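You operate a simulated robot arm through the tools that you are given. There is no shell and no other tool.

You are at the controls of a simulated two-armed robot. One attempt, no reset.

TASK
Seal the sleeve of print P-45 at the heat the chart gives, and switch the sealer off.
Fine: hold the bar down till the lamp turns green; no scorch; put the print back where it lay; seal no other; leave the heat dial set.

It is judged by the outcome, as a careful person would: the job done as asked, and still so three seconds after it is handed in. It fails if anything else is knocked over, pushed out of place, dropped, spilled or broken. A push-on lid holds only when it is set on centred and level and pressed home; a screw cap is set on level and turned clockwise until tight.

THE ROBOT
Two 7-joint arms with two-finger parallel grippers on one trunk that stands fixed in place. Base frame: the origin is at the foot of the trunk, x ahead of it, y to its left, z up. Units: mm, degrees, N and s.
The left shoulder is at [70, 188, 1240], the right one opposite. With the tool pointing down near the work surface each hand reaches from about 180 to 780 mm from the base axis, measured 20 degrees to its own side. Payload 3.91 kg a hand.
The tool frame of a hand sits at the grasp point between the pads (the TCP): z along the fingers, y along the line on which they close. The tips reach 30 mm beyond it. The gripper opens to 110 mm. The fingers are 20 mm wide and 10 mm thick; the gripper's body (48 by 112 mm) begins 55 mm behind the TCP.
Orientation is that of the tool frame in the base frame, as a unit quaternion [x, y, z, w]. With the fingers straight down and closing along the base's y, the tool's x points along the base's -x, its y along +y and its z along -z.

THE INTERFACE
- The arms move only by the tool move_arm. It takes "left_plan", "right_plan" or both (then of equal length, played together; a hand with none holds still); each is a list of rows, each an object of numbers (a shift or turn left out is 0, a gripper value left out holds the last): "x", "y", "z": the shift along the tool's x, y, z in mm; "wx", "wy", "wz": the turn, a rotation vector about the tool's x, y, z in degrees; "gripper": the gripper command, from -1 (fully open) to 1 (shut), values between in proportion. In form: [{"x": .., "y": .., "z": .., "wx": .., "wy": .., "wz": .., "gripper": ..}, ...]. A call has 1 to 20 rows; each row shifts and turns the commanded pose from where the row before left it, along the tool's axes as they then stand. A row lasts 0.2 s, in which the tool goes at most 50 mm and 8.6 degrees; a call with a longer step from one row to the next is refused whole, and so is a gripper value outside its range. A pose out of reach is approached as far as the arm can. The call stops where the force on the tool passes 40 N (or 10 N more than at its start, if that is more) or the arm is blocked; 0.2 s more then pass. The fingers move at their own pace (about 72 mm/s each) and stop on an object; they squeeze with about 39 N. The grip force told is the motor's: it shows also when the fingers shut on nothing. Time passes only in rows, and 0.2 s behind the last, so rows that do not move let the fingers close. It gives the time, the measured TCP pose, the force on the tool (base axes), the opening and the grip force at its end, in the units of the frame above (readings bear some noise), with the torque about the TCP (base axes, N m) and any sound that the robot's microphone picked up.
- Cameras (640 x 400 px; columns grow to the right, rows downward): "scene" is now at [122.8, 36.6, 1484.3]; the picture's right is [0.49, -0.87, 0.00], its down [-0.47, -0.26, -0.84] and it looks along [0.74, 0.41, -0.54] (base axes); focal length 321 px, centre (320, 200). "left" rides on the left gripper at [72, -17, -103] in its tool frame; the picture's right is [0.23, 0.97, 0.00], its down [-0.76, 0.18, -0.62] and it looks along [-0.61, 0.14, 0.78] (tool axes); focal length 222 px, centre (320, 200). "right" rides on the right gripper at [72, 17, -103] in its tool frame; the picture's right is [-0.23, 0.97, 0.00], its down [-0.76, -0.18, -0.62] and it looks along [-0.61, -0.14, 0.78] (tool axes); focal length 222 px, centre (320, 200). There is no depth. A picture from a camera that has moved, and an enlarged one, comes with that camera's place and axes in the base frame and with its lens. The place of the scene camera against the robot may be out by one fixed shift of up to 18 mm in any direction.
- capture(camera): a new picture of that camera. The clock stands still meanwhile.
- move_column(by): slides the trunk up (or, below 0, down) by that many mm; the arms and the scene camera ride with it, the base frame stays. It gives what a move gives, with no picture.
- turn_head(pan, tilt): turns the head with the scene camera to pan (to the left, within 86 degrees either way) and tilt (down, from -29 to 69), counted from straight ahead of the robot. It gives what a move gives.
- close_up(camera, box): a new picture of the part [left, top, right, bottom] of that camera's present view, enlarged. The clock stands still meanwhile.
- close_job(): hands the job in; it is judged then, once.

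Places have to be worked out from the pictures, the camera data and where the tool is seen. Open the grippers and draw the arms clear of the work before you hand the job in, unless the task says otherwise.

The tools are called as name(argument=value, ...) on one line, values as JSON. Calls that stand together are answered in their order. move_arm: Moves the arms, as the interface text tells. Its arguments: {"type":"object","properties":{"left_plan":{"type":"array","items":{"type":"object","properties":{"x":{"type":"number"},"y":{"type":"number"},"z":{"type":"number"},"wx":{"type":"number"},"wy":{"type":"number"},"wz":{"type":"number"},"gripper":{"type":"number"}}}},"right_plan":{"type":"array","items":{"type":"object","properties":{"x":{"type":"number"},"y":{"type":"number"},"z":{"type":"number"},"wx":{"type":"number"},"wy":{"type":"number"},"wz":{"type":"number"},"gripper":{"type":"number"}}}}},"required":[]} The other tools are called the same way: move_column (by) slides the trunk up or down; turn_head (pan, tilt) turns the head that bears the scene camera; capture (camera) takes a picture; close_up (camera, box) takes an enlarged picture of a part of a camera's view; close_job () hands the job in.

At the start:

```text
time_s: 0.0
left_eef_pos: [425.7, 469.0, 1176.3]
left_orientation: [0.001, 1.0, -0.001, 0.0]
left_ft_force: [0.9, 0.1, 0.3]
left_torque: [0.01, 0.02, -0.01]
left_width: 110.0
left_gripper_force: 0.1
right_eef_pos: [458.1, 5.3, 1135.3]
right_orientation: [0.0, 1.0, 0.0, 0.0]
right_ft_force: [-0.5, 0.2, 0.1]
right_torque: [0.04, -0.04, 0.0]
right_width: 110.1
right_gripper_force: 0.1
trunk travel left (down, up): [-750.0, 190.0]
head pan, tilt: [29.1, 32.7]
```

scene: 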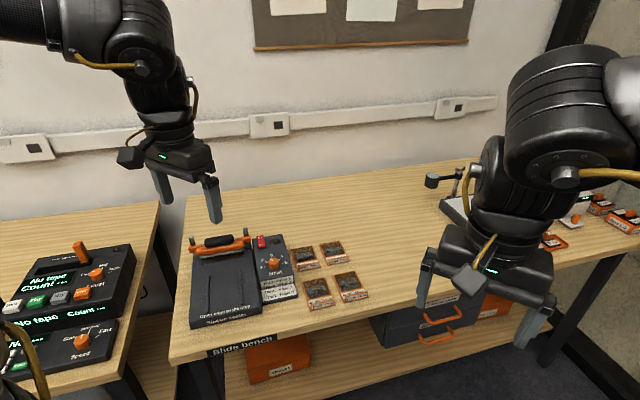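
right: 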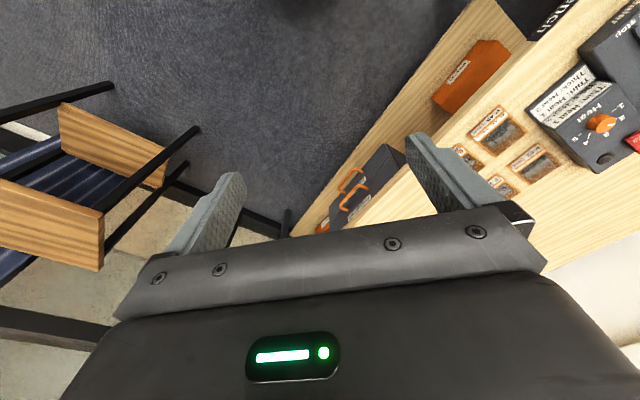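
left: 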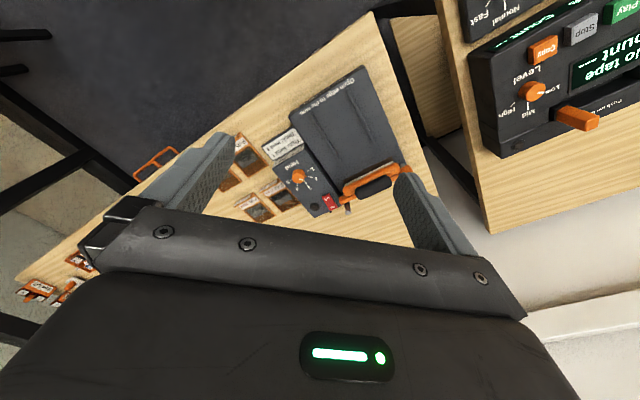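

The pictures show a slide bench with a sealer and four sleeved prints beside it. I take close-ups to read the labels and the chart.

close_up(camera="scene", box=[170, 210, 390, 350])

close_up(camera="scene", box=[245, 225, 375, 310])

close_up(camera="left", box=[200, 60, 440, 220])

close_up(camera="right", box=[420, 50, 640, 210])

close_up(camera="scene", box=[230, 0, 500, 60])

```text
2.86 times, centred on (280, 280) of scene
camera zoom: at [122.8, 36.6, 1484.3], right [0.49, -0.87, 0.0], down [-0.47, -0.26, -0.84], along [0.74, 0.41, -0.54], focal length 916 px, centre (434, -29)
```

zoom: 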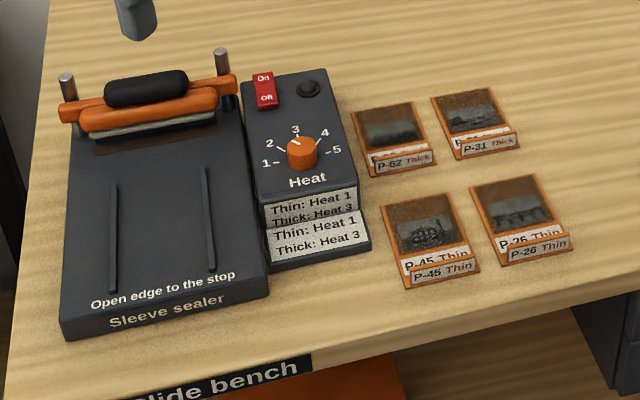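

```text
4.71 times, centred on (310, 268) of scene
camera zoom: at [122.8, 36.6, 1484.3], right [0.49, -0.87, 0.0], down [-0.47, -0.26, -0.84], along [0.74, 0.41, -0.54], focal length 1509 px, centre (367, -118)
```

zoom: 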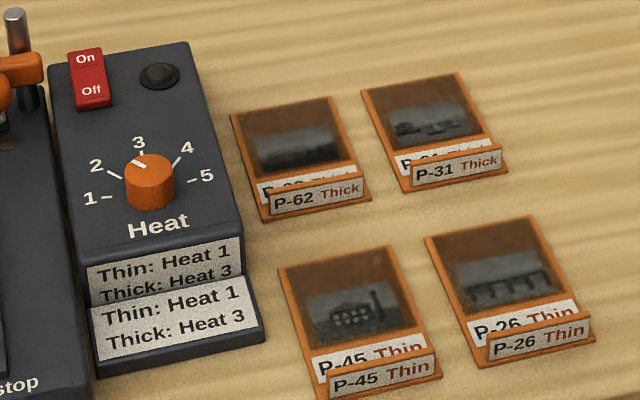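

```text
2.50 times, centred on (320, 140) of left
camera zoom: at [353.1, 450.6, 1279.4], right [-0.23, 0.97, 0.0], down [0.76, 0.18, 0.62], along [0.61, 0.14, -0.78], focal length 555 px, centre (320, 350)
```

zoom: 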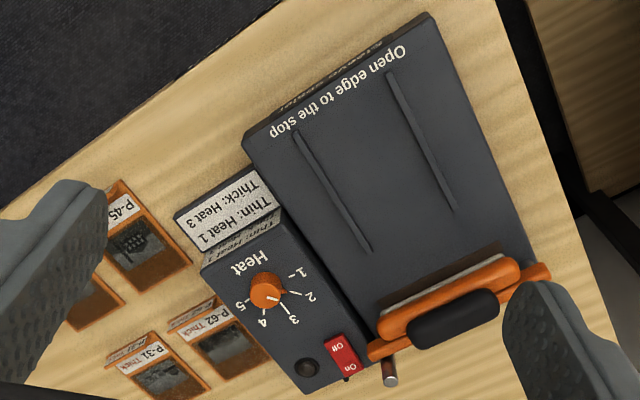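

```text
2.50 times, centred on (530, 130) of right
camera zoom: at [384.6, 22.7, 1238.0], right [0.23, 0.97, 0.0], down [0.76, -0.18, 0.62], along [0.61, -0.14, -0.78], focal length 555 px, centre (-205, 375)
```

zoom: 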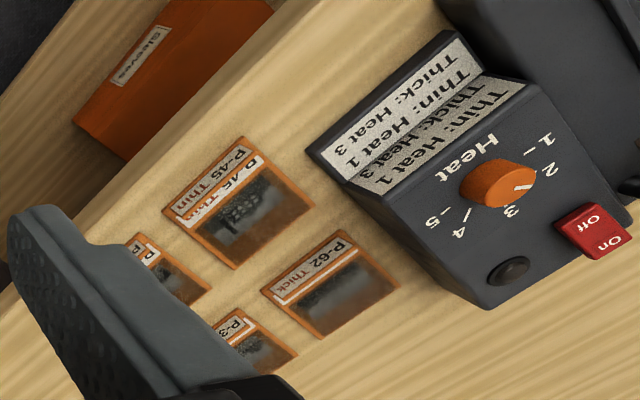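

```text
2.37 times, centred on (365, 30) of scene
camera zoom: at [122.8, 36.6, 1484.3], right [0.49, -0.87, 0.0], down [-0.47, -0.26, -0.84], along [0.74, 0.41, -0.54], focal length 760 px, centre (213, 603)
```

zoom: 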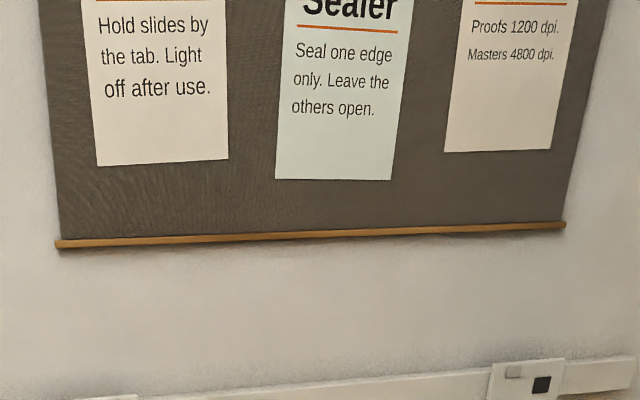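

P-45 is a thin sleeve, so the chart gives Heat 1. I look up at the notice board for any extra rules about the sealer.

turn_head(pan=29, tilt=10)

capture(camera="scene")

```text
time_s: 0.9
left_eef_pos: [425.9, 467.8, 1175.5]
left_orientation: [0.001, 1.0, -0.001, 0.001]
left_ft_force: [0.1, 0.1, -0.7]
left_torque: [0.01, 0.02, 0.0]
left_width: 110.2
left_gripper_force: 0.1
right_eef_pos: [458.3, 5.7, 1136.6]
right_orientation: [-0.001, 1.0, 0.0, -0.001]
right_ft_force: [0.5, -0.1, 0.5]
right_torque: [-0.01, 0.02, 0.02]
right_width: 110.2
right_gripper_force: 0.0
trunk travel left (down, up): [-750.0, 190.0]
head pan, tilt: [29.0, 10.0]
```

```text
taken
camera scene: at [126.0, 38.3, 1520.8], right [0.48, -0.87, 0.0], down [-0.15, -0.08, -0.98], along [0.86, 0.48, -0.17], focal length 321 px, centre (320, 200)
```

scene: 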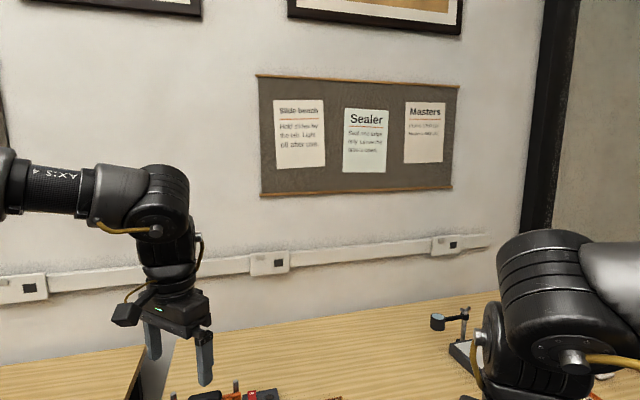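

close_up(camera="scene", box=[260, 80, 460, 195])

turn_head(pan=29, tilt=50)

capture(camera="scene")

```text
3.20 times, centred on (360, 138) of scene
camera zoom: at [126.0, 38.3, 1520.8], right [0.48, -0.87, 0.0], down [-0.15, -0.08, -0.98], along [0.86, 0.48, -0.17], focal length 1026 px, centre (192, 400)
```

zoom: 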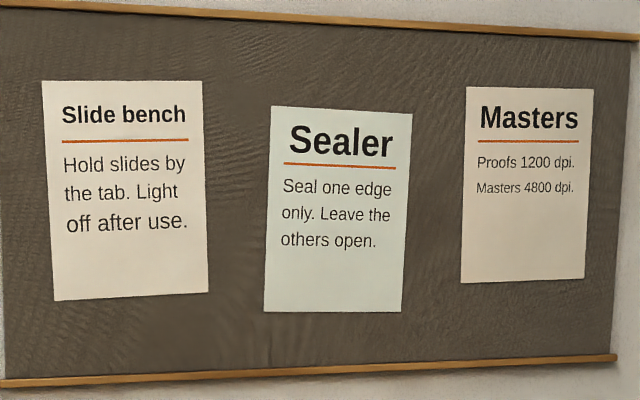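

```text
time_s: 1.9
left_eef_pos: [426.4, 467.3, 1176.5]
left_orientation: [0.0, 1.0, 0.0, -0.001]
left_ft_force: [0.2, -0.5, -0.6]
left_torque: [-0.04, 0.0, -0.03]
left_width: 109.9
left_gripper_force: 0.2
right_eef_pos: [456.1, 4.3, 1135.0]
right_orientation: [0.001, 1.0, 0.0, 0.0]
right_ft_force: [-1.0, 1.0, 0.4]
right_torque: [0.04, 0.02, 0.05]
right_width: 110.1
right_gripper_force: 0.0
trunk travel left (down, up): [-750.0, 190.0]
head pan, tilt: [29.0, 50.0]
```

```text
taken
camera scene: at [112.1, 30.6, 1459.1], right [0.48, -0.87, 0.0], down [-0.67, -0.37, -0.64], along [0.56, 0.31, -0.77], focal length 321 px, centre (320, 200)
```

scene: 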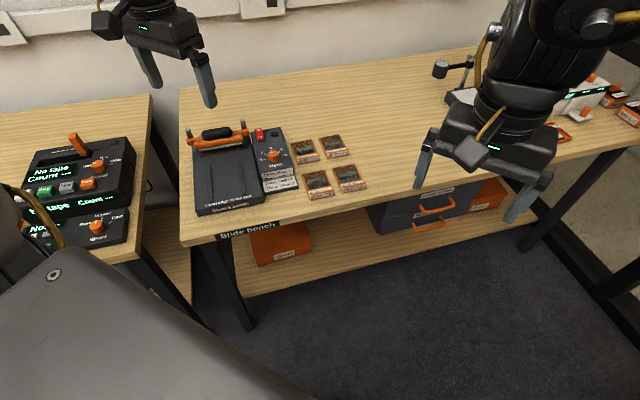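

The board says to seal one edge only, leaving the others open. I zoom in on the sealer and the prints from the steeper angle.

close_up(camera="scene", box=[180, 115, 300, 215])

close_up(camera="scene", box=[280, 130, 380, 205])

capture(camera="left")

close_up(camera="right", box=[430, 90, 560, 190])

```text
4.00 times, centred on (240, 165) of scene
camera zoom: at [112.1, 30.6, 1459.1], right [0.48, -0.87, 0.0], down [-0.67, -0.37, -0.64], along [0.56, 0.31, -0.77], focal length 1283 px, centre (640, 340)
```

zoom: 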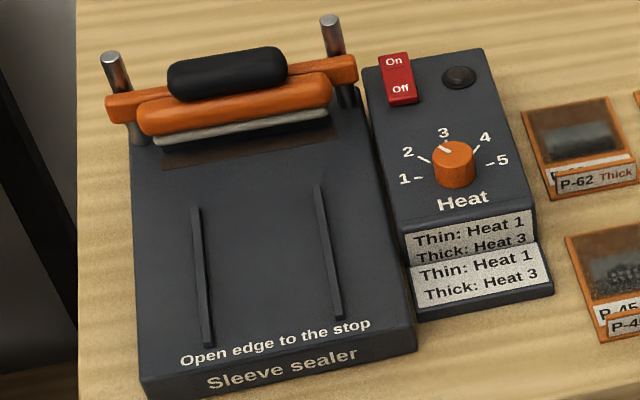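

```text
5.33 times, centred on (330, 168) of scene
camera zoom: at [112.1, 30.6, 1459.1], right [0.48, -0.87, 0.0], down [-0.67, -0.37, -0.64], along [0.56, 0.31, -0.77], focal length 1711 px, centre (267, 373)
```

zoom: 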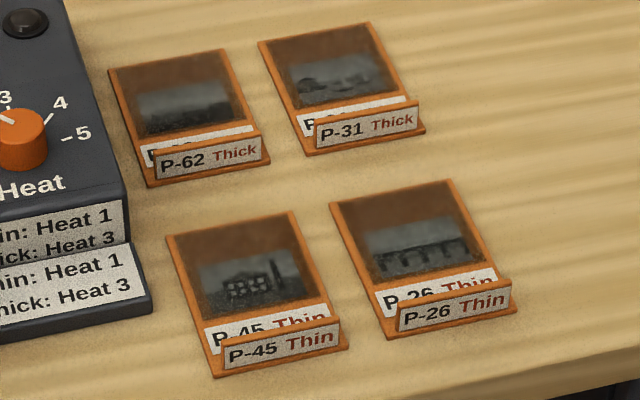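

```text
taken
camera left: at [353.1, 450.6, 1279.4], right [-0.23, 0.97, 0.0], down [0.76, 0.18, 0.62], along [0.61, 0.14, -0.78], focal length 222 px, centre (320, 200)
```

left: 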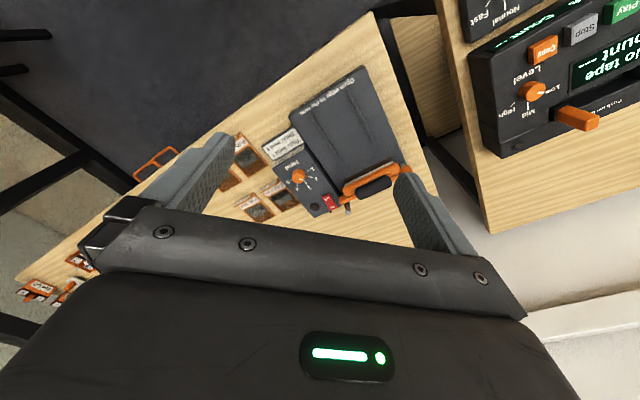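

```text
4.00 times, centred on (495, 140) of right
camera zoom: at [384.6, 22.7, 1238.0], right [0.23, 0.97, 0.0], down [0.76, -0.18, 0.62], along [0.61, -0.14, -0.78], focal length 888 px, centre (-380, 440)
```

zoom: 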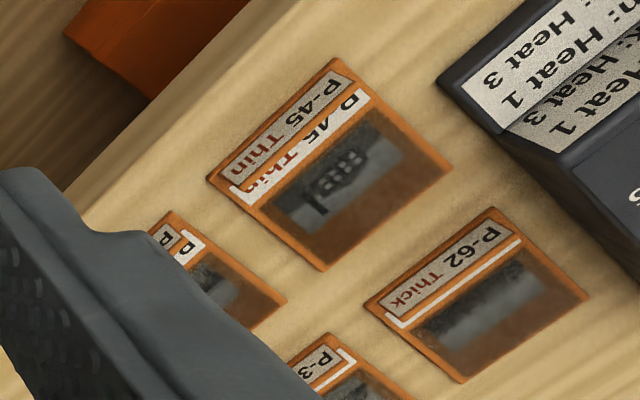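

The bench is yawed about 45° to the base (print corners work out to axes at 45°), P-45 lies near (648, 335, 792) and the sealer bar near (630, 650). I turn the left hand 45° to line up with the bench and get a better look with its camera.

move_arm(left_plan=[{"wz": -7.5}, {"wz": -7.5}, {"wz": -7.5}, {"wz": -7.5}, {"wz": -7.5}, {"wz": -7.5}, {}])

capture(camera="left")

capture(camera="scene")

```text
time_s: 3.5
left_eef_pos: [416.1, 493.5, 1191.0]
left_orientation: [-0.385, 0.923, -0.001, 0.0]
left_ft_force: [0.4, -0.2, -0.6]
left_torque: [0.0, 0.01, 0.0]
left_width: 110.0
left_gripper_force: 0.1
left hand out of reach, approached as far as the arm can: row 6
right_eef_pos: [456.2, 3.9, 1135.1]
right_orientation: [-0.001, 1.0, 0.001, 0.0]
right_ft_force: [-0.7, -0.5, 1.0]
right_torque: [0.0, 0.04, 0.02]
right_width: 109.8
right_gripper_force: 0.0
trunk travel left (down, up): [-750.0, 190.0]
head pan, tilt: [29.0, 50.0]
```

```text
taken
camera left: at [376.7, 429.0, 1295.0], right [-0.85, 0.53, 0.0], down [0.41, 0.67, 0.62], along [0.33, 0.53, -0.78], focal length 222 px, centre (320, 200)
```

left: 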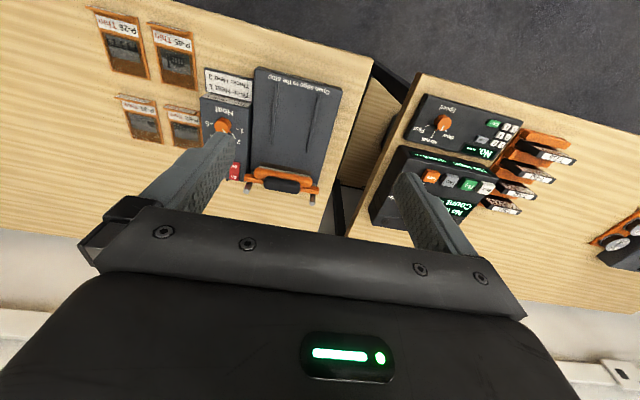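

```text
taken
camera scene: at [111.3, 29.8, 1459.1], right [0.49, -0.87, 0.0], down [-0.67, -0.37, -0.64], along [0.56, 0.31, -0.77], focal length 321 px, centre (320, 200)
```

scene: 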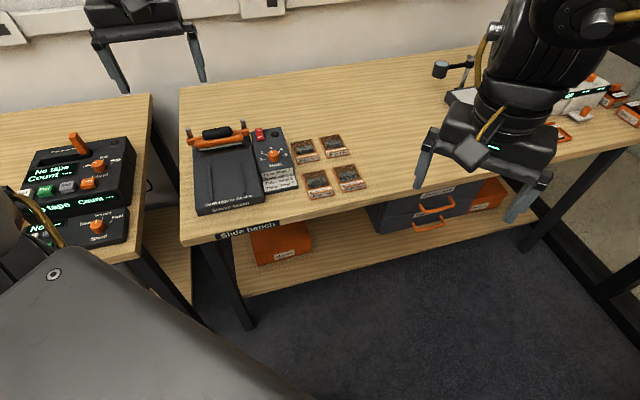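

The yaw is reached, but the hand is at the edge of its reach up there. I lower the trunk 170 mm so the arm gets better reach across the sealer.

move_column(by=-170)

capture(camera="left")

capture(camera="scene")

```text
time_s: 5.5
left_eef_pos: [416.5, 493.2, 1021.1]
left_orientation: [-0.383, 0.924, -0.001, 0.0]
left_ft_force: [-0.7, 0.0, -0.3]
left_torque: [0.0, -0.04, -0.01]
left_width: 110.0
left_gripper_force: 0.0
right_eef_pos: [457.3, 5.5, 965.6]
right_orientation: [0.001, 1.0, 0.0, -0.001]
right_ft_force: [0.8, 0.5, 1.3]
right_torque: [0.01, 0.02, -0.01]
right_width: 110.0
right_gripper_force: 0.1
trunk travel left (down, up): [-580.0, 360.0]
head pan, tilt: [29.0, 50.0]
```

```text
taken
camera left: at [377.3, 429.4, 1124.6], right [-0.85, 0.53, 0.0], down [0.41, 0.67, 0.62], along [0.33, 0.53, -0.78], focal length 222 px, centre (320, 200)
```

left: 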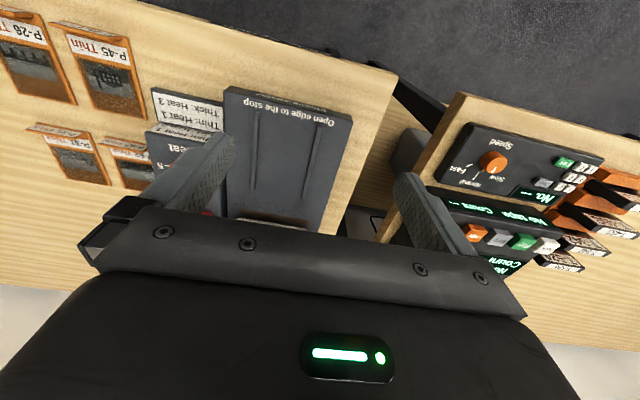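

```text
taken
camera scene: at [111.9, 30.5, 1289.1], right [0.48, -0.87, 0.0], down [-0.67, -0.37, -0.64], along [0.56, 0.31, -0.77], focal length 321 px, centre (320, 200)
```

scene: 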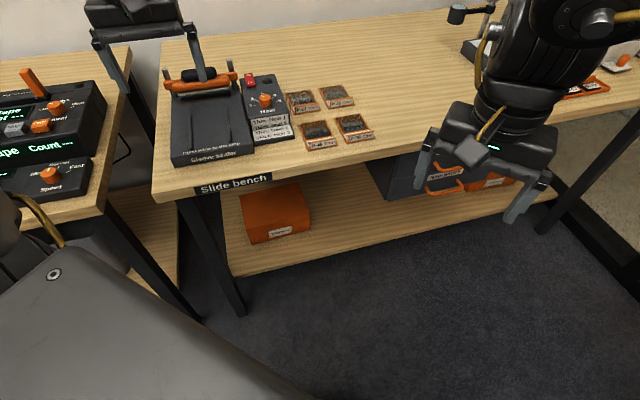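

I read the sealer's front as seen by the left camera; now I move the hand forward and to the right, to bring the bar, dial and switch into the clear part of its view.

move_arm(left_plan=[{"x": -35, "y": -25}, {"x": -35, "y": -25}, {"x": -35, "y": -25}, {}])

capture(camera="left")

capture(camera="scene")

```text
time_s: 6.5
left_eef_pos: [542.3, 515.0, 1023.1]
left_orientation: [-0.383, 0.924, -0.001, 0.0]
left_ft_force: [-0.2, -1.1, 0.7]
left_torque: [0.0, -0.02, -0.01]
left_width: 109.9
left_gripper_force: 0.0
right_eef_pos: [456.3, 5.9, 965.8]
right_orientation: [0.0, 1.0, -0.001, 0.001]
right_ft_force: [-0.3, 0.0, 0.1]
right_torque: [0.01, 0.0, -0.04]
right_width: 109.8
right_gripper_force: 0.0
trunk travel left (down, up): [-580.0, 360.0]
head pan, tilt: [29.0, 50.0]
```

```text
taken
camera left: at [503.3, 451.2, 1124.6], right [-0.85, 0.53, 0.0], down [0.41, 0.67, 0.62], along [0.33, 0.53, -0.78], focal length 222 px, centre (320, 200)
```

left: 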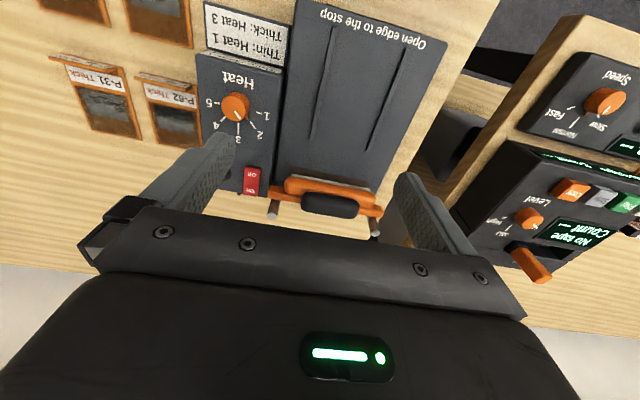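

```text
taken
camera scene: at [110.7, 30.9, 1289.1], right [0.48, -0.87, 0.0], down [-0.67, -0.37, -0.64], along [0.56, 0.31, -0.77], focal length 321 px, centre (320, 200)
```

scene: 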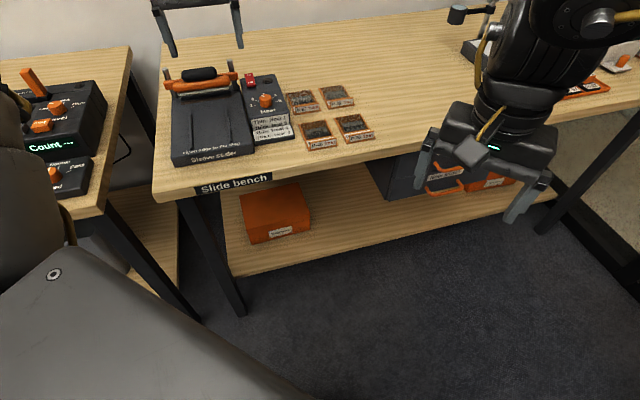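

Good view of the whole sealer. I zoom in on the panel, bar and deck.

close_up(camera="left", box=[180, 60, 320, 230])

close_up(camera="left", box=[230, 130, 420, 250])

close_up(camera="left", box=[40, 0, 460, 260])

close_up(camera="scene", box=[160, 60, 300, 160])

close_up(camera="scene", box=[280, 75, 390, 155])

```text
2.35 times, centred on (250, 145) of left
camera zoom: at [503.3, 451.2, 1124.6], right [-0.85, 0.53, 0.0], down [0.41, 0.67, 0.62], along [0.33, 0.53, -0.78], focal length 523 px, centre (485, 329)
```

zoom: 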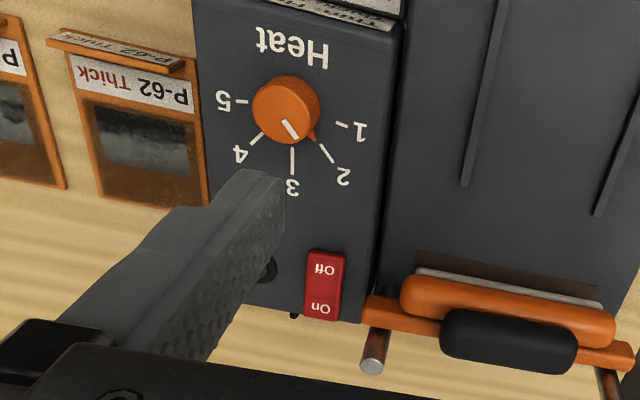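

```text
3.33 times, centred on (325, 190) of left
camera zoom: at [503.3, 451.2, 1124.6], right [-0.85, 0.53, 0.0], down [0.41, 0.67, 0.62], along [0.33, 0.53, -0.78], focal length 740 px, centre (303, 233)
```

zoom: 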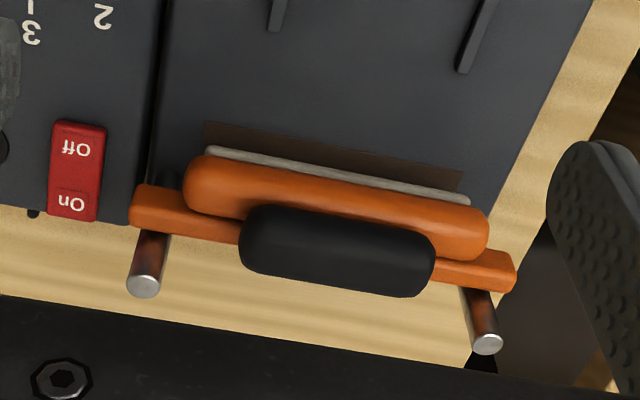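

```text
1.52 times, centred on (250, 130) of left
camera zoom: at [503.3, 451.2, 1124.6], right [-0.85, 0.53, 0.0], down [0.41, 0.67, 0.62], along [0.33, 0.53, -0.78], focal length 338 px, centre (427, 307)
```

zoom: 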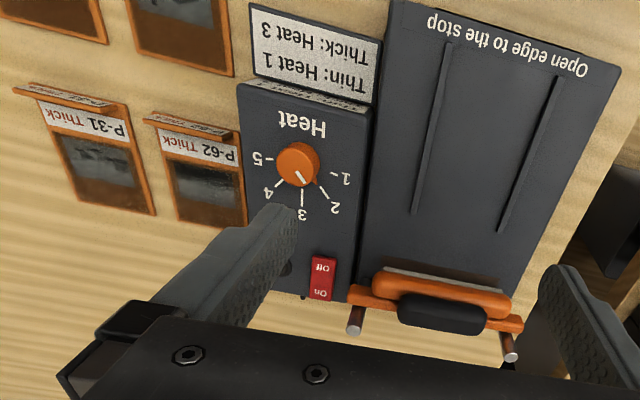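

```text
4.00 times, centred on (230, 110) of scene
camera zoom: at [110.7, 30.9, 1289.1], right [0.48, -0.87, 0.0], down [-0.67, -0.37, -0.64], along [0.56, 0.31, -0.77], focal length 1283 px, centre (680, 560)
```

zoom: 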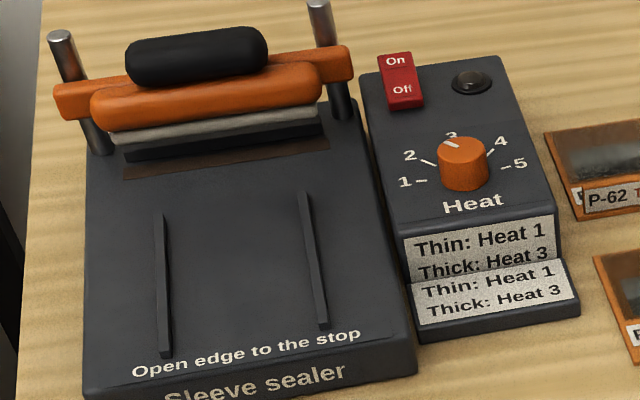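

```text
5.00 times, centred on (335, 115) of scene
camera zoom: at [110.7, 30.9, 1289.1], right [0.48, -0.87, 0.0], down [-0.67, -0.37, -0.64], along [0.56, 0.31, -0.77], focal length 1604 px, centre (245, 625)
```

zoom: 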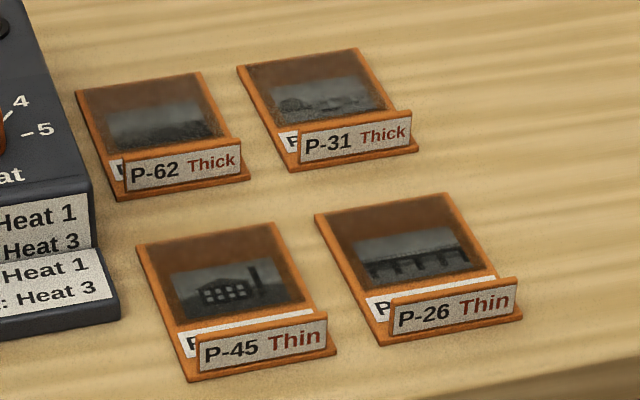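

Reading of the picture: the knob's tip and white line point at 2, ticks are at 45° steps with 1 pointing left, so it needs a 45° counter-clockwise turn. Dial centre is about bench-depth 778, bench-right 115; I move above it at height, narrow the gripper to ~60 mm, and check that the wrist can yaw further.

move_arm(left_plan=[{"x": -15, "y": -32, "gripper": -0.09}, {"x": -15, "y": -32}, {"y": -32}, {"z": 25}, {"z": 25}, {}, {}])

capture(camera="left")

capture(camera="scene")

```text
time_s: 8.1
left_eef_pos: [591.6, 466.9, 947.6]
left_orientation: [-0.383, 0.924, 0.0, 0.0]
left_ft_force: [0.1, 0.5, -0.3]
left_torque: [-0.03, 0.0, 0.01]
left_width: 60.0
left_gripper_force: 0.1
left hand out of reach, approached as far as the arm can: row 2, 3
right_eef_pos: [457.7, 6.1, 964.9]
right_orientation: [0.0, 1.0, -0.001, 0.0]
right_ft_force: [-0.4, 0.3, -0.8]
right_torque: [-0.03, 0.0, -0.05]
right_width: 110.0
right_gripper_force: 0.1
trunk travel left (down, up): [-580.0, 360.0]
head pan, tilt: [29.0, 50.0]
```

```text
taken
camera left: at [553.2, 403.1, 1051.6], right [-0.85, 0.53, 0.0], down [0.41, 0.67, 0.62], along [0.33, 0.53, -0.78], focal length 222 px, centre (320, 200)
```

left: 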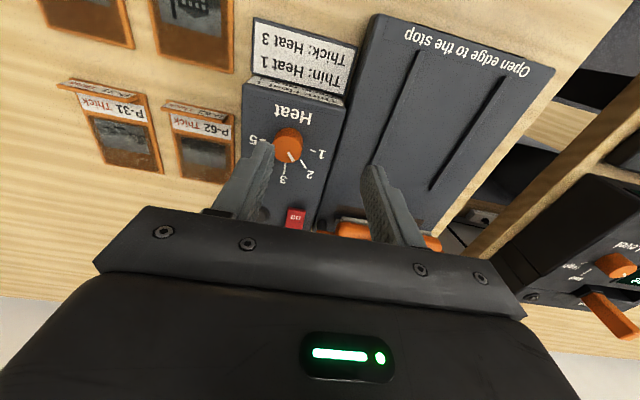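

```text
taken
camera scene: at [112.1, 31.0, 1289.0], right [0.48, -0.87, 0.0], down [-0.67, -0.37, -0.64], along [0.56, 0.31, -0.77], focal length 321 px, centre (320, 200)
```

scene: 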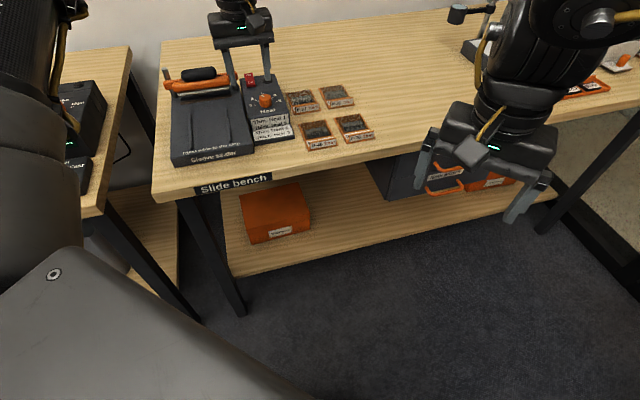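

The hand stopped about 40 mm short in x (reach limit while high). I take a close-up here to refine the dial's place before going on lower.

close_up(camera="left", box=[220, 70, 380, 240])

close_up(camera="scene", box=[160, 30, 300, 130])

```text
2.35 times, centred on (300, 155) of left
camera zoom: at [553.2, 403.1, 1051.6], right [-0.85, 0.53, 0.0], down [0.41, 0.67, 0.62], along [0.33, 0.53, -0.78], focal length 523 px, centre (367, 306)
```

zoom: 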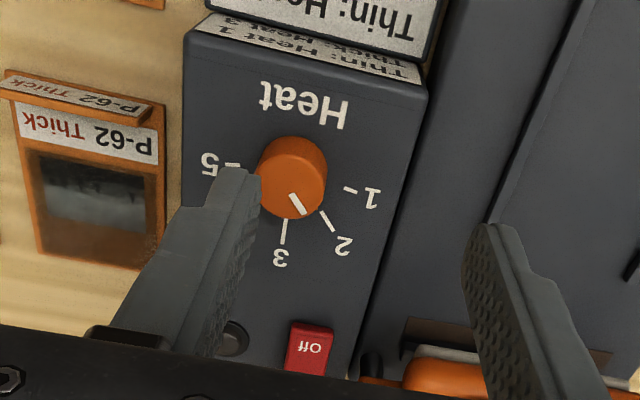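

```text
4.00 times, centred on (230, 80) of scene
camera zoom: at [112.1, 31.0, 1289.0], right [0.48, -0.87, 0.0], down [-0.67, -0.37, -0.64], along [0.56, 0.31, -0.77], focal length 1283 px, centre (680, 680)
```

zoom: 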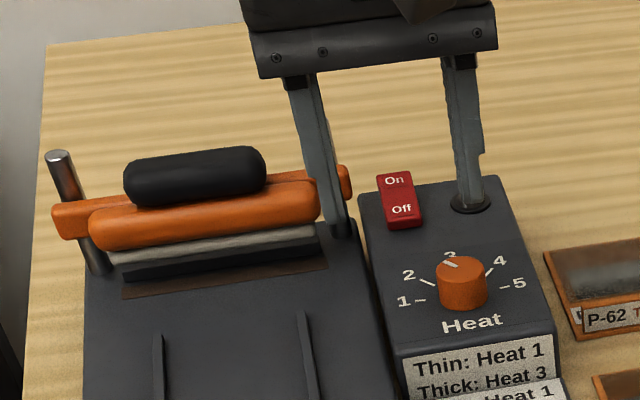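

Triangulating the tick of "1" from two hand views agrees well: panel top z ≈ 841, dial centre ≈ base (633, 469). I shift the hand over it at the present height, then check where it gets to.

move_arm(left_plan=[{"y": -14}, {"y": -14}, {"x": -10}, {"x": -10}, {"x": -10.5}, {}])

```text
time_s: 9.4
left_eef_pos: [617.4, 467.1, 943.9]
left_orientation: [-0.383, 0.924, -0.001, 0.002]
left_ft_force: [0.0, -0.4, 0.7]
left_torque: [-0.02, 0.02, 0.02]
left_width: 59.9
left_gripper_force: 0.1
left hand out of reach, approached as far as the arm can: row 3, 4, 5
right_eef_pos: [456.8, 5.4, 965.3]
right_orientation: [0.0, 1.0, 0.0, 0.0]
right_ft_force: [-0.2, -0.4, -0.1]
right_torque: [0.02, 0.01, 0.01]
right_width: 110.1
right_gripper_force: 0.1
trunk travel left (down, up): [-580.0, 360.0]
head pan, tilt: [29.0, 50.0]
```

The reach limit fits a wrist about 360 mm above the fingertips, so a higher trunk reaches farther at this working height. I raise the trunk back 170 mm.

move_column(by=170)

```text
time_s: 11.4
left_eef_pos: [616.9, 468.2, 1113.1]
left_orientation: [-0.383, 0.924, -0.001, 0.002]
left_ft_force: [0.6, 0.0, 0.3]
left_torque: [0.02, -0.02, 0.0]
left_width: 60.0
left_gripper_force: 0.1
right_eef_pos: [457.5, 5.7, 1136.1]
right_orientation: [0.0, 1.0, -0.001, 0.0]
right_ft_force: [0.6, 0.7, -0.1]
right_torque: [-0.02, -0.02, 0.0]
right_width: 109.9
right_gripper_force: 0.2
trunk travel left (down, up): [-750.0, 190.0]
head pan, tilt: [29.0, 50.0]
```

Now I go down 150 mm to z≈963, shift the remaining 16 mm in x over the dial centre, and check the pose.

move_arm(left_plan=[{"z": 40}, {"z": 40}, {"z": 40}, {"z": 30}, {"x": -6, "y": -5.5}, {"x": -6, "y": -5.5}, {}])

capture(camera="left")

capture(camera="scene")

```text
time_s: 13.0
left_eef_pos: [615.5, 476.0, 984.4]
left_orientation: [-0.383, 0.924, -0.002, 0.002]
left_ft_force: [-1.0, 0.6, 1.1]
left_torque: [0.02, 0.0, -0.01]
left_width: 59.9
left_gripper_force: 0.1
left hand out of reach, approached as far as the arm can: row 4, 5, 6
right_eef_pos: [457.1, 6.8, 1135.0]
right_orientation: [0.0, 1.0, -0.001, 0.001]
right_ft_force: [1.3, 1.1, -0.4]
right_torque: [-0.03, 0.01, 0.0]
right_width: 110.2
right_gripper_force: 0.1
trunk travel left (down, up): [-750.0, 190.0]
head pan, tilt: [29.0, 50.0]
```

```text
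taken
camera left: at [574.7, 411.8, 1088.8], right [-0.85, 0.53, -0.01], down [0.41, 0.67, 0.62], along [0.33, 0.53, -0.78], focal length 222 px, centre (320, 200)
```

left: 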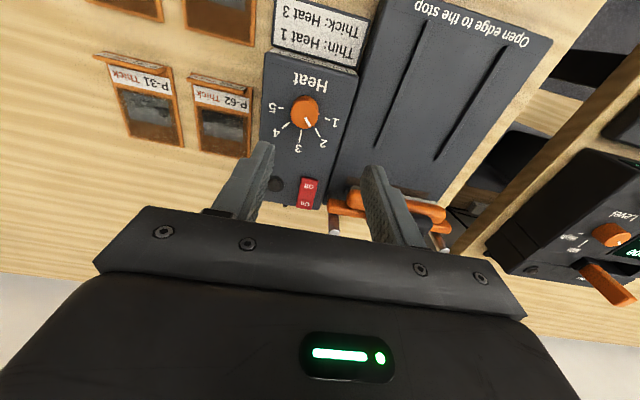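

```text
taken
camera scene: at [111.9, 31.1, 1459.0], right [0.48, -0.87, 0.0], down [-0.67, -0.37, -0.64], along [0.56, 0.31, -0.77], focal length 321 px, centre (320, 200)
```

scene: 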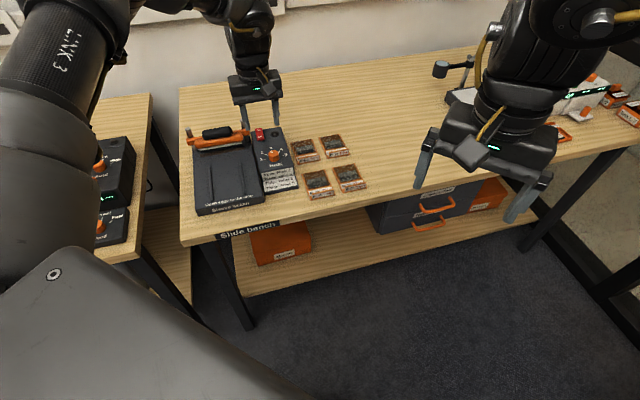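

Still blocked going down, so it isn't arm length but a wrist limit tied to this +45° yaw. I turn the hand the other way to about −45° (closing along the bench depth), which I need for the print tab anyway, and check the reach there.

move_arm(left_plan=[{"wz": 7.5}, {"wz": 7.5}, {"wz": 7.5}, {"wz": 7.5}, {"wz": 7.5}, {"wz": 7.5}, {"wz": 7.5}, {"wz": 7.5}, {"wz": 7.5}, {"wz": 7.5}, {"wz": 7.5}, {"wz": 7.5}, {}])

capture(camera="left")

capture(camera="scene")

```text
time_s: 15.8
left_eef_pos: [614.9, 474.7, 986.7]
left_orientation: [0.384, 0.923, 0.0, 0.003]
left_ft_force: [-0.6, 0.5, -0.3]
left_torque: [0.02, -0.01, 0.0]
left_width: 59.9
left_gripper_force: 0.0
right_eef_pos: [457.2, 6.3, 1135.7]
right_orientation: [0.0, 1.0, 0.0, 0.0]
right_ft_force: [0.8, -0.1, 0.1]
right_torque: [0.0, -0.01, 0.01]
right_width: 110.0
right_gripper_force: 0.1
trunk travel left (down, up): [-750.0, 190.0]
head pan, tilt: [29.0, 50.0]
```

```text
taken
camera left: at [550.9, 513.7, 1088.5], right [0.53, 0.85, 0.0], down [0.66, -0.41, 0.63], along [0.53, -0.33, -0.78], focal length 222 px, centre (320, 200)
```

left: 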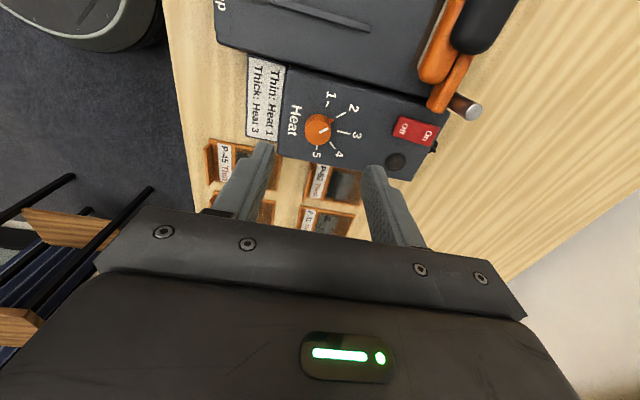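

```text
taken
camera scene: at [112.1, 30.5, 1459.0], right [0.48, -0.87, 0.0], down [-0.67, -0.37, -0.64], along [0.56, 0.31, -0.77], focal length 321 px, centre (320, 200)
```

scene: 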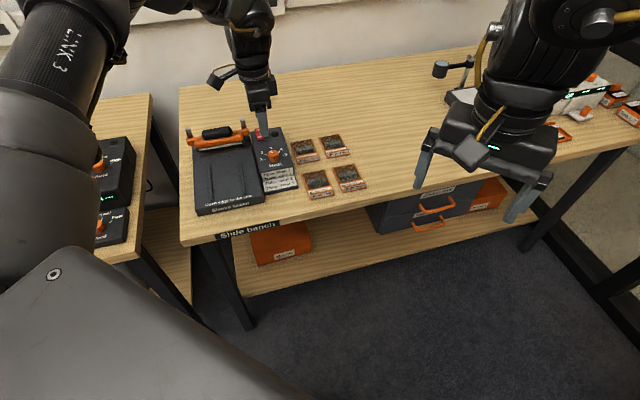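

Yaw −45° works. Now test lowering 30 mm here.

move_arm(left_plan=[{"z": 15}, {"z": 15}, {}])

```text
time_s: 16.6
left_eef_pos: [603.9, 476.0, 961.1]
left_orientation: [0.383, 0.924, 0.0, 0.003]
left_ft_force: [0.6, -0.2, 0.4]
left_torque: [0.01, 0.0, 0.0]
left_width: 60.1
left_gripper_force: 0.0
left hand out of reach, approached as far as the arm can: row 1, 2
right_eef_pos: [456.3, 4.5, 1135.6]
right_orientation: [0.0, 1.0, -0.001, 0.0]
right_ft_force: [0.4, -0.3, 0.2]
right_torque: [-0.02, -0.02, -0.01]
right_width: 110.0
right_gripper_force: 0.1
trunk travel left (down, up): [-750.0, 190.0]
head pan, tilt: [29.0, 50.0]
```

Reach also falls off lower down, so the best trunk height is about mid-way: shoulder ≈ 200 mm above the fingertips. I raise the hand 165 mm first, then lower the trunk by 165 mm.

move_arm(left_plan=[{"z": -42}, {"z": -42}, {"z": -42}, {"z": -42}, {}])

move_column(by=-165)

```text
time_s: 17.8
left_eef_pos: [604.0, 476.7, 1128.5]
left_orientation: [0.383, 0.924, 0.0, 0.001]
left_ft_force: [-0.1, -0.1, -0.8]
left_torque: [-0.02, 0.01, 0.01]
left_width: 60.1
left_gripper_force: 0.0
right_eef_pos: [457.3, 6.4, 1135.6]
right_orientation: [-0.001, 1.0, 0.0, 0.0]
right_ft_force: [0.5, 0.6, -0.1]
right_torque: [0.01, -0.01, 0.0]
right_width: 110.1
right_gripper_force: 0.1
trunk travel left (down, up): [-750.0, 190.0]
head pan, tilt: [29.0, 50.0]
```

```text
time_s: 19.6
left_eef_pos: [603.1, 475.9, 964.6]
left_orientation: [0.382, 0.924, 0.001, 0.002]
left_ft_force: [-0.6, 0.3, -0.3]
left_torque: [0.01, 0.07, 0.02]
left_width: 59.9
left_gripper_force: 0.1
right_eef_pos: [456.6, 5.9, 971.1]
right_orientation: [-0.001, 1.0, 0.0, 0.0]
right_ft_force: [-1.3, -0.2, 0.7]
right_torque: [-0.02, 0.02, 0.0]
right_width: 109.8
right_gripper_force: 0.2
trunk travel left (down, up): [-585.0, 355.0]
head pan, tilt: [29.0, 50.0]
```

Shoulder is now at about 1075. I look at the dial again from here to judge the knob's height and exact place before going down.

capture(camera="left")

close_up(camera="left", box=[270, 80, 430, 180])

close_up(camera="scene", box=[230, 60, 300, 120])

```text
taken
camera left: at [540.1, 515.3, 1067.7], right [0.53, 0.85, 0.0], down [0.66, -0.41, 0.63], along [0.53, -0.33, -0.78], focal length 222 px, centre (320, 200)
```

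left: 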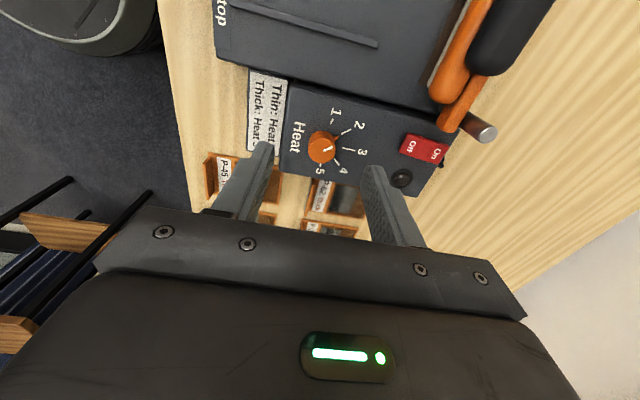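

```text
4.00 times, centred on (350, 130) of left
camera zoom: at [540.1, 515.3, 1067.7], right [0.53, 0.85, 0.0], down [0.66, -0.41, 0.63], along [0.53, -0.33, -0.78], focal length 888 px, centre (200, 480)
```

zoom: 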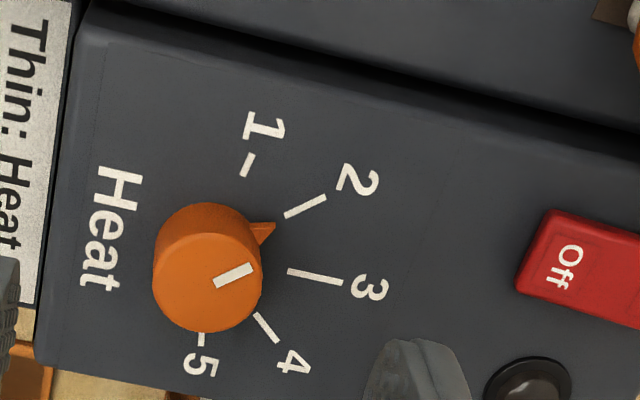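

```text
6.67 times, centred on (265, 90) of scene
camera zoom: at [111.9, 30.4, 1294.1], right [0.48, -0.87, 0.0], down [-0.67, -0.37, -0.64], along [0.56, 0.31, -0.77], focal length 2138 px, centre (687, 933)
```

zoom: 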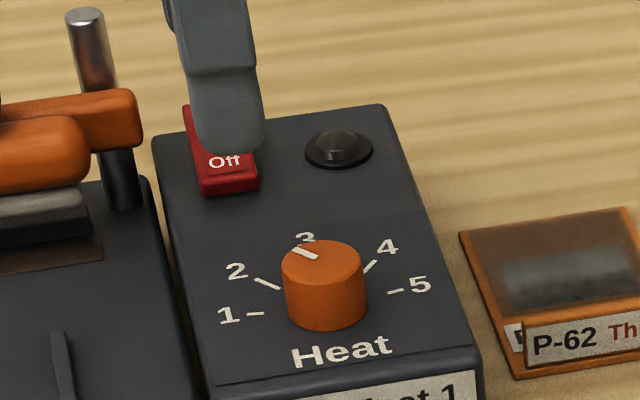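

The close view shows ticks at 40° spacing around a centre near bench (772, 116.5) → base (628, 463.5), with the knob ~28 mm across and ~18 mm high, tip exactly on 2. I lower to z≈905 (tips above the knob) and shift over the centre.

move_arm(left_plan=[{"z": 30}, {"z": 29}, {"x": -9, "y": 3}, {"x": -9, "y": 3}, {"x": -8.6, "y": 3}, {}])

capture(camera="left")

close_up(camera="scene", box=[160, 40, 300, 130])

```text
time_s: 21.1
left_eef_pos: [626.0, 462.8, 904.7]
left_orientation: [0.383, 0.924, 0.001, 0.003]
left_ft_force: [0.9, -0.1, 0.1]
left_torque: [0.0, 0.02, 0.01]
left_width: 59.8
left_gripper_force: 0.0
left hand out of reach, approached as far as the arm can: row 5
right_eef_pos: [455.8, 5.9, 970.5]
right_orientation: [0.001, 1.0, 0.0, 0.0]
right_ft_force: [0.6, -0.2, -0.9]
right_torque: [0.02, 0.02, -0.01]
right_width: 109.9
right_gripper_force: 0.1
trunk travel left (down, up): [-585.0, 355.0]
head pan, tilt: [29.0, 50.0]
```

```text
taken
camera left: at [562.1, 502.7, 1008.2], right [0.53, 0.85, 0.0], down [0.66, -0.41, 0.63], along [0.53, -0.33, -0.78], focal length 222 px, centre (320, 200)
```

left: 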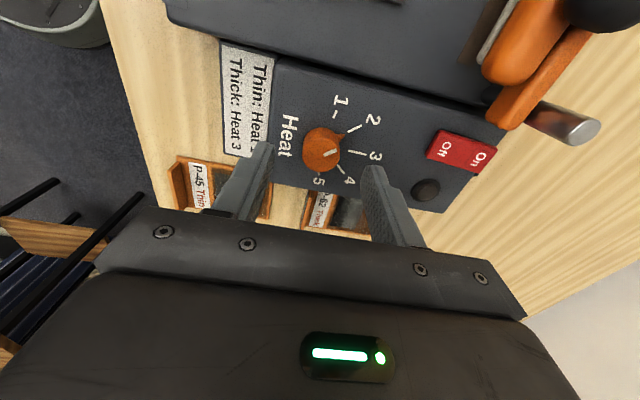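

```text
4.44 times, centred on (230, 85) of scene
camera zoom: at [111.8, 30.4, 1294.0], right [0.48, -0.87, 0.0], down [-0.67, -0.37, -0.64], along [0.56, 0.31, -0.77], focal length 1426 px, centre (720, 711)
```

zoom: 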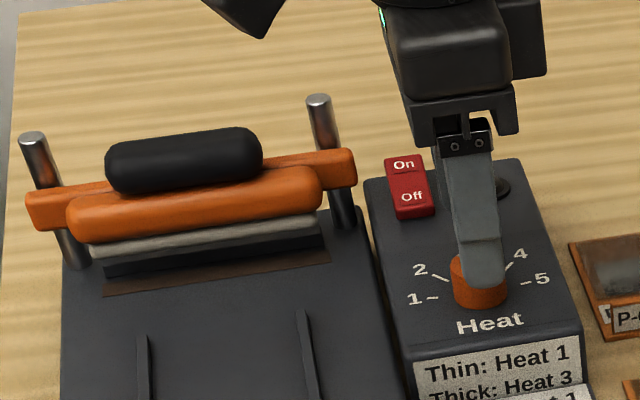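

The hand is essentially over the knob, about 2 mm short. I zoom in to check the centring of knob between fingers.

close_up(camera="left", box=[240, 80, 400, 200])

```text
3.33 times, centred on (320, 140) of left
camera zoom: at [562.1, 502.7, 1008.2], right [0.53, 0.85, 0.0], down [0.66, -0.41, 0.63], along [0.53, -0.33, -0.78], focal length 740 px, centre (320, 400)
```

zoom: 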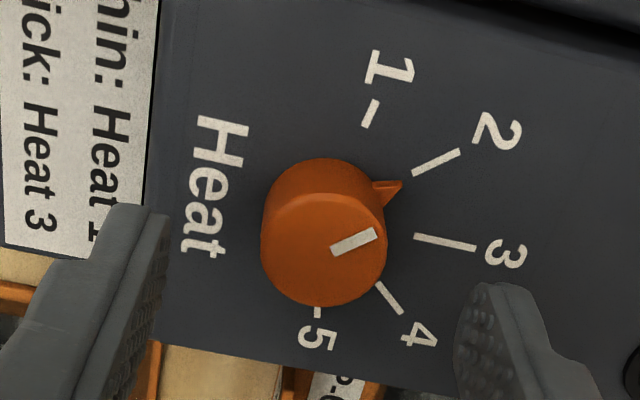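

Knob sits within ~1 mm of centre in the closing direction. I turn 8° to keep the finger clear of the pointer tip, go down 26 mm (tips ≈ 849) and close on the knob.

move_arm(left_plan=[{"wz": 8}, {"z": 10}, {"z": 10, "x": -1}, {"z": 6, "x": -1}, {}])

close_up(camera="left", box=[240, 80, 400, 200])

close_up(camera="scene", box=[220, 60, 300, 120])

```text
time_s: 22.2
left_eef_pos: [627.1, 462.4, 878.5]
left_orientation: [0.446, 0.895, 0.001, 0.003]
left_ft_force: [0.0, 0.2, -0.2]
left_torque: [-0.03, 0.02, 0.02]
left_width: 60.1
left_gripper_force: 0.2
right_eef_pos: [458.1, 4.9, 970.6]
right_orientation: [0.0, 1.0, 0.0, 0.0]
right_ft_force: [-0.2, 0.2, 1.0]
right_torque: [-0.02, -0.03, -0.02]
right_width: 109.8
right_gripper_force: 0.1
trunk travel left (down, up): [-585.0, 355.0]
head pan, tilt: [29.0, 50.0]
```

```text
3.33 times, centred on (320, 140) of left
camera zoom: at [568.5, 509.6, 982.2], right [0.64, 0.77, 0.0], down [0.6, -0.5, 0.63], along [0.48, -0.4, -0.78], focal length 740 px, centre (320, 400)
```

zoom: 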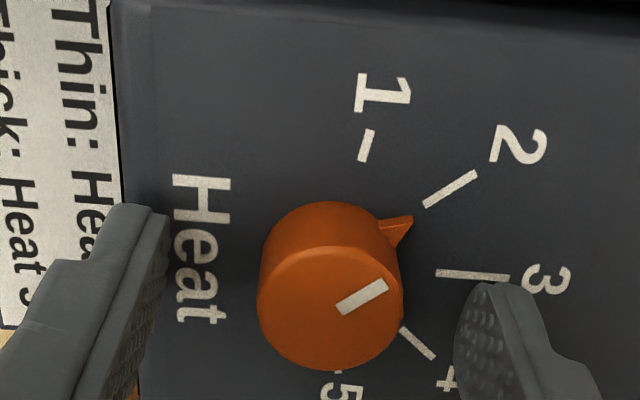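

```text
6.67 times, centred on (260, 90) of scene
camera zoom: at [112.1, 30.5, 1294.0], right [0.48, -0.87, 0.0], down [-0.67, -0.37, -0.64], along [0.56, 0.31, -0.77], focal length 2138 px, centre (720, 933)
```

zoom: 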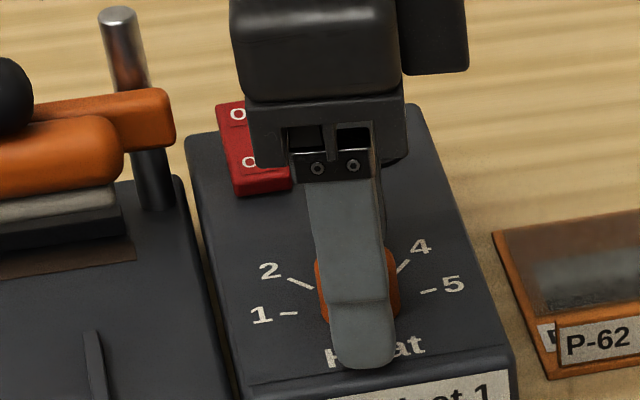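

Knob is about 2 mm off centre along the closing line; I correct this and close.

move_arm(left_plan=[{"y": 1.8}, {"gripper": 0.3}, {"gripper": 0.6}, {"gripper": 1}, {}, {}])

close_up(camera="left", box=[240, 80, 400, 200])

```text
time_s: 23.6
left_eef_pos: [627.0, 464.6, 877.6]
left_orientation: [0.445, 0.895, 0.0, 0.003]
left_ft_force: [5.7, 5.9, 3.7]
left_torque: [0.37, 0.06, -0.01]
left_width: 27.3
left_gripper_force: 44.5
right_eef_pos: [458.1, 5.4, 971.2]
right_orientation: [0.0, 1.0, -0.001, 0.0]
right_ft_force: [0.3, -0.5, -0.4]
right_torque: [-0.01, -0.02, -0.01]
right_width: 110.0
right_gripper_force: 0.1
trunk travel left (down, up): [-585.0, 355.0]
head pan, tilt: [29.0, 50.0]
```

```text
3.33 times, centred on (320, 140) of left
camera zoom: at [568.9, 511.5, 982.2], right [0.64, 0.77, 0.0], down [0.6, -0.5, 0.63], along [0.48, -0.4, -0.78], focal length 740 px, centre (320, 400)
```

zoom: 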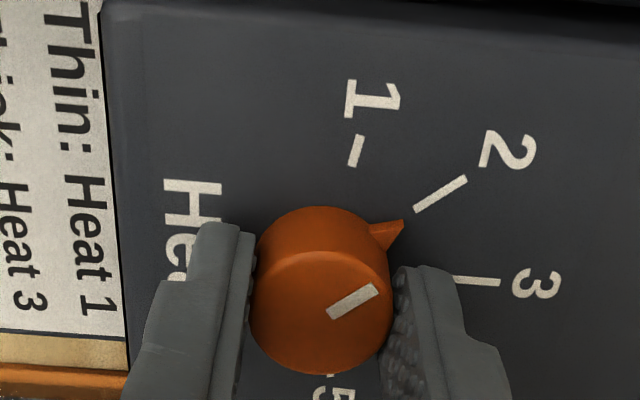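

The grip holds the knob (27 mm). I turn 20° counter-clockwise first and look.

move_arm(left_plan=[{"wz": -5}, {"wz": -5}, {"wz": -5}, {"wz": -5}, {}])

close_up(camera="left", box=[240, 80, 400, 200])

```text
time_s: 24.9
left_eef_pos: [627.6, 464.5, 878.9]
left_orientation: [0.283, 0.959, 0.0, 0.003]
left_ft_force: [9.4, 8.1, 7.7]
left_torque: [0.73, 0.37, 0.02]
left_width: 27.4
left_gripper_force: 44.7
right_eef_pos: [457.7, 7.2, 971.0]
right_orientation: [0.0, 1.0, 0.0, 0.0]
right_ft_force: [0.8, 0.2, -0.5]
right_torque: [0.0, 0.01, 0.05]
right_width: 109.7
right_gripper_force: 0.1
trunk travel left (down, up): [-585.0, 355.0]
head pan, tilt: [29.0, 50.0]
```

```text
3.33 times, centred on (320, 140) of left
camera zoom: at [556.1, 489.1, 982.2], right [0.34, 0.94, 0.0], down [0.73, -0.26, 0.63], along [0.59, -0.21, -0.78], focal length 740 px, centre (320, 400)
```

zoom: 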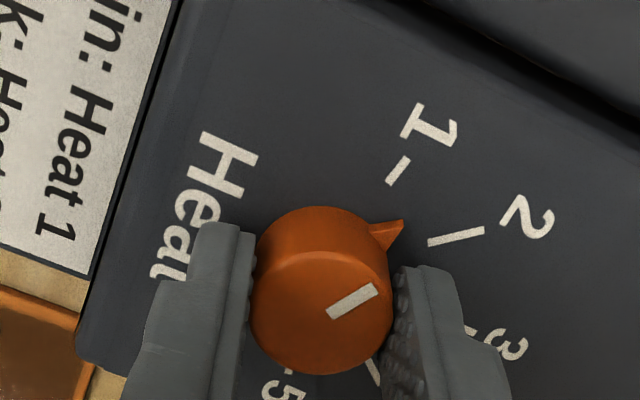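

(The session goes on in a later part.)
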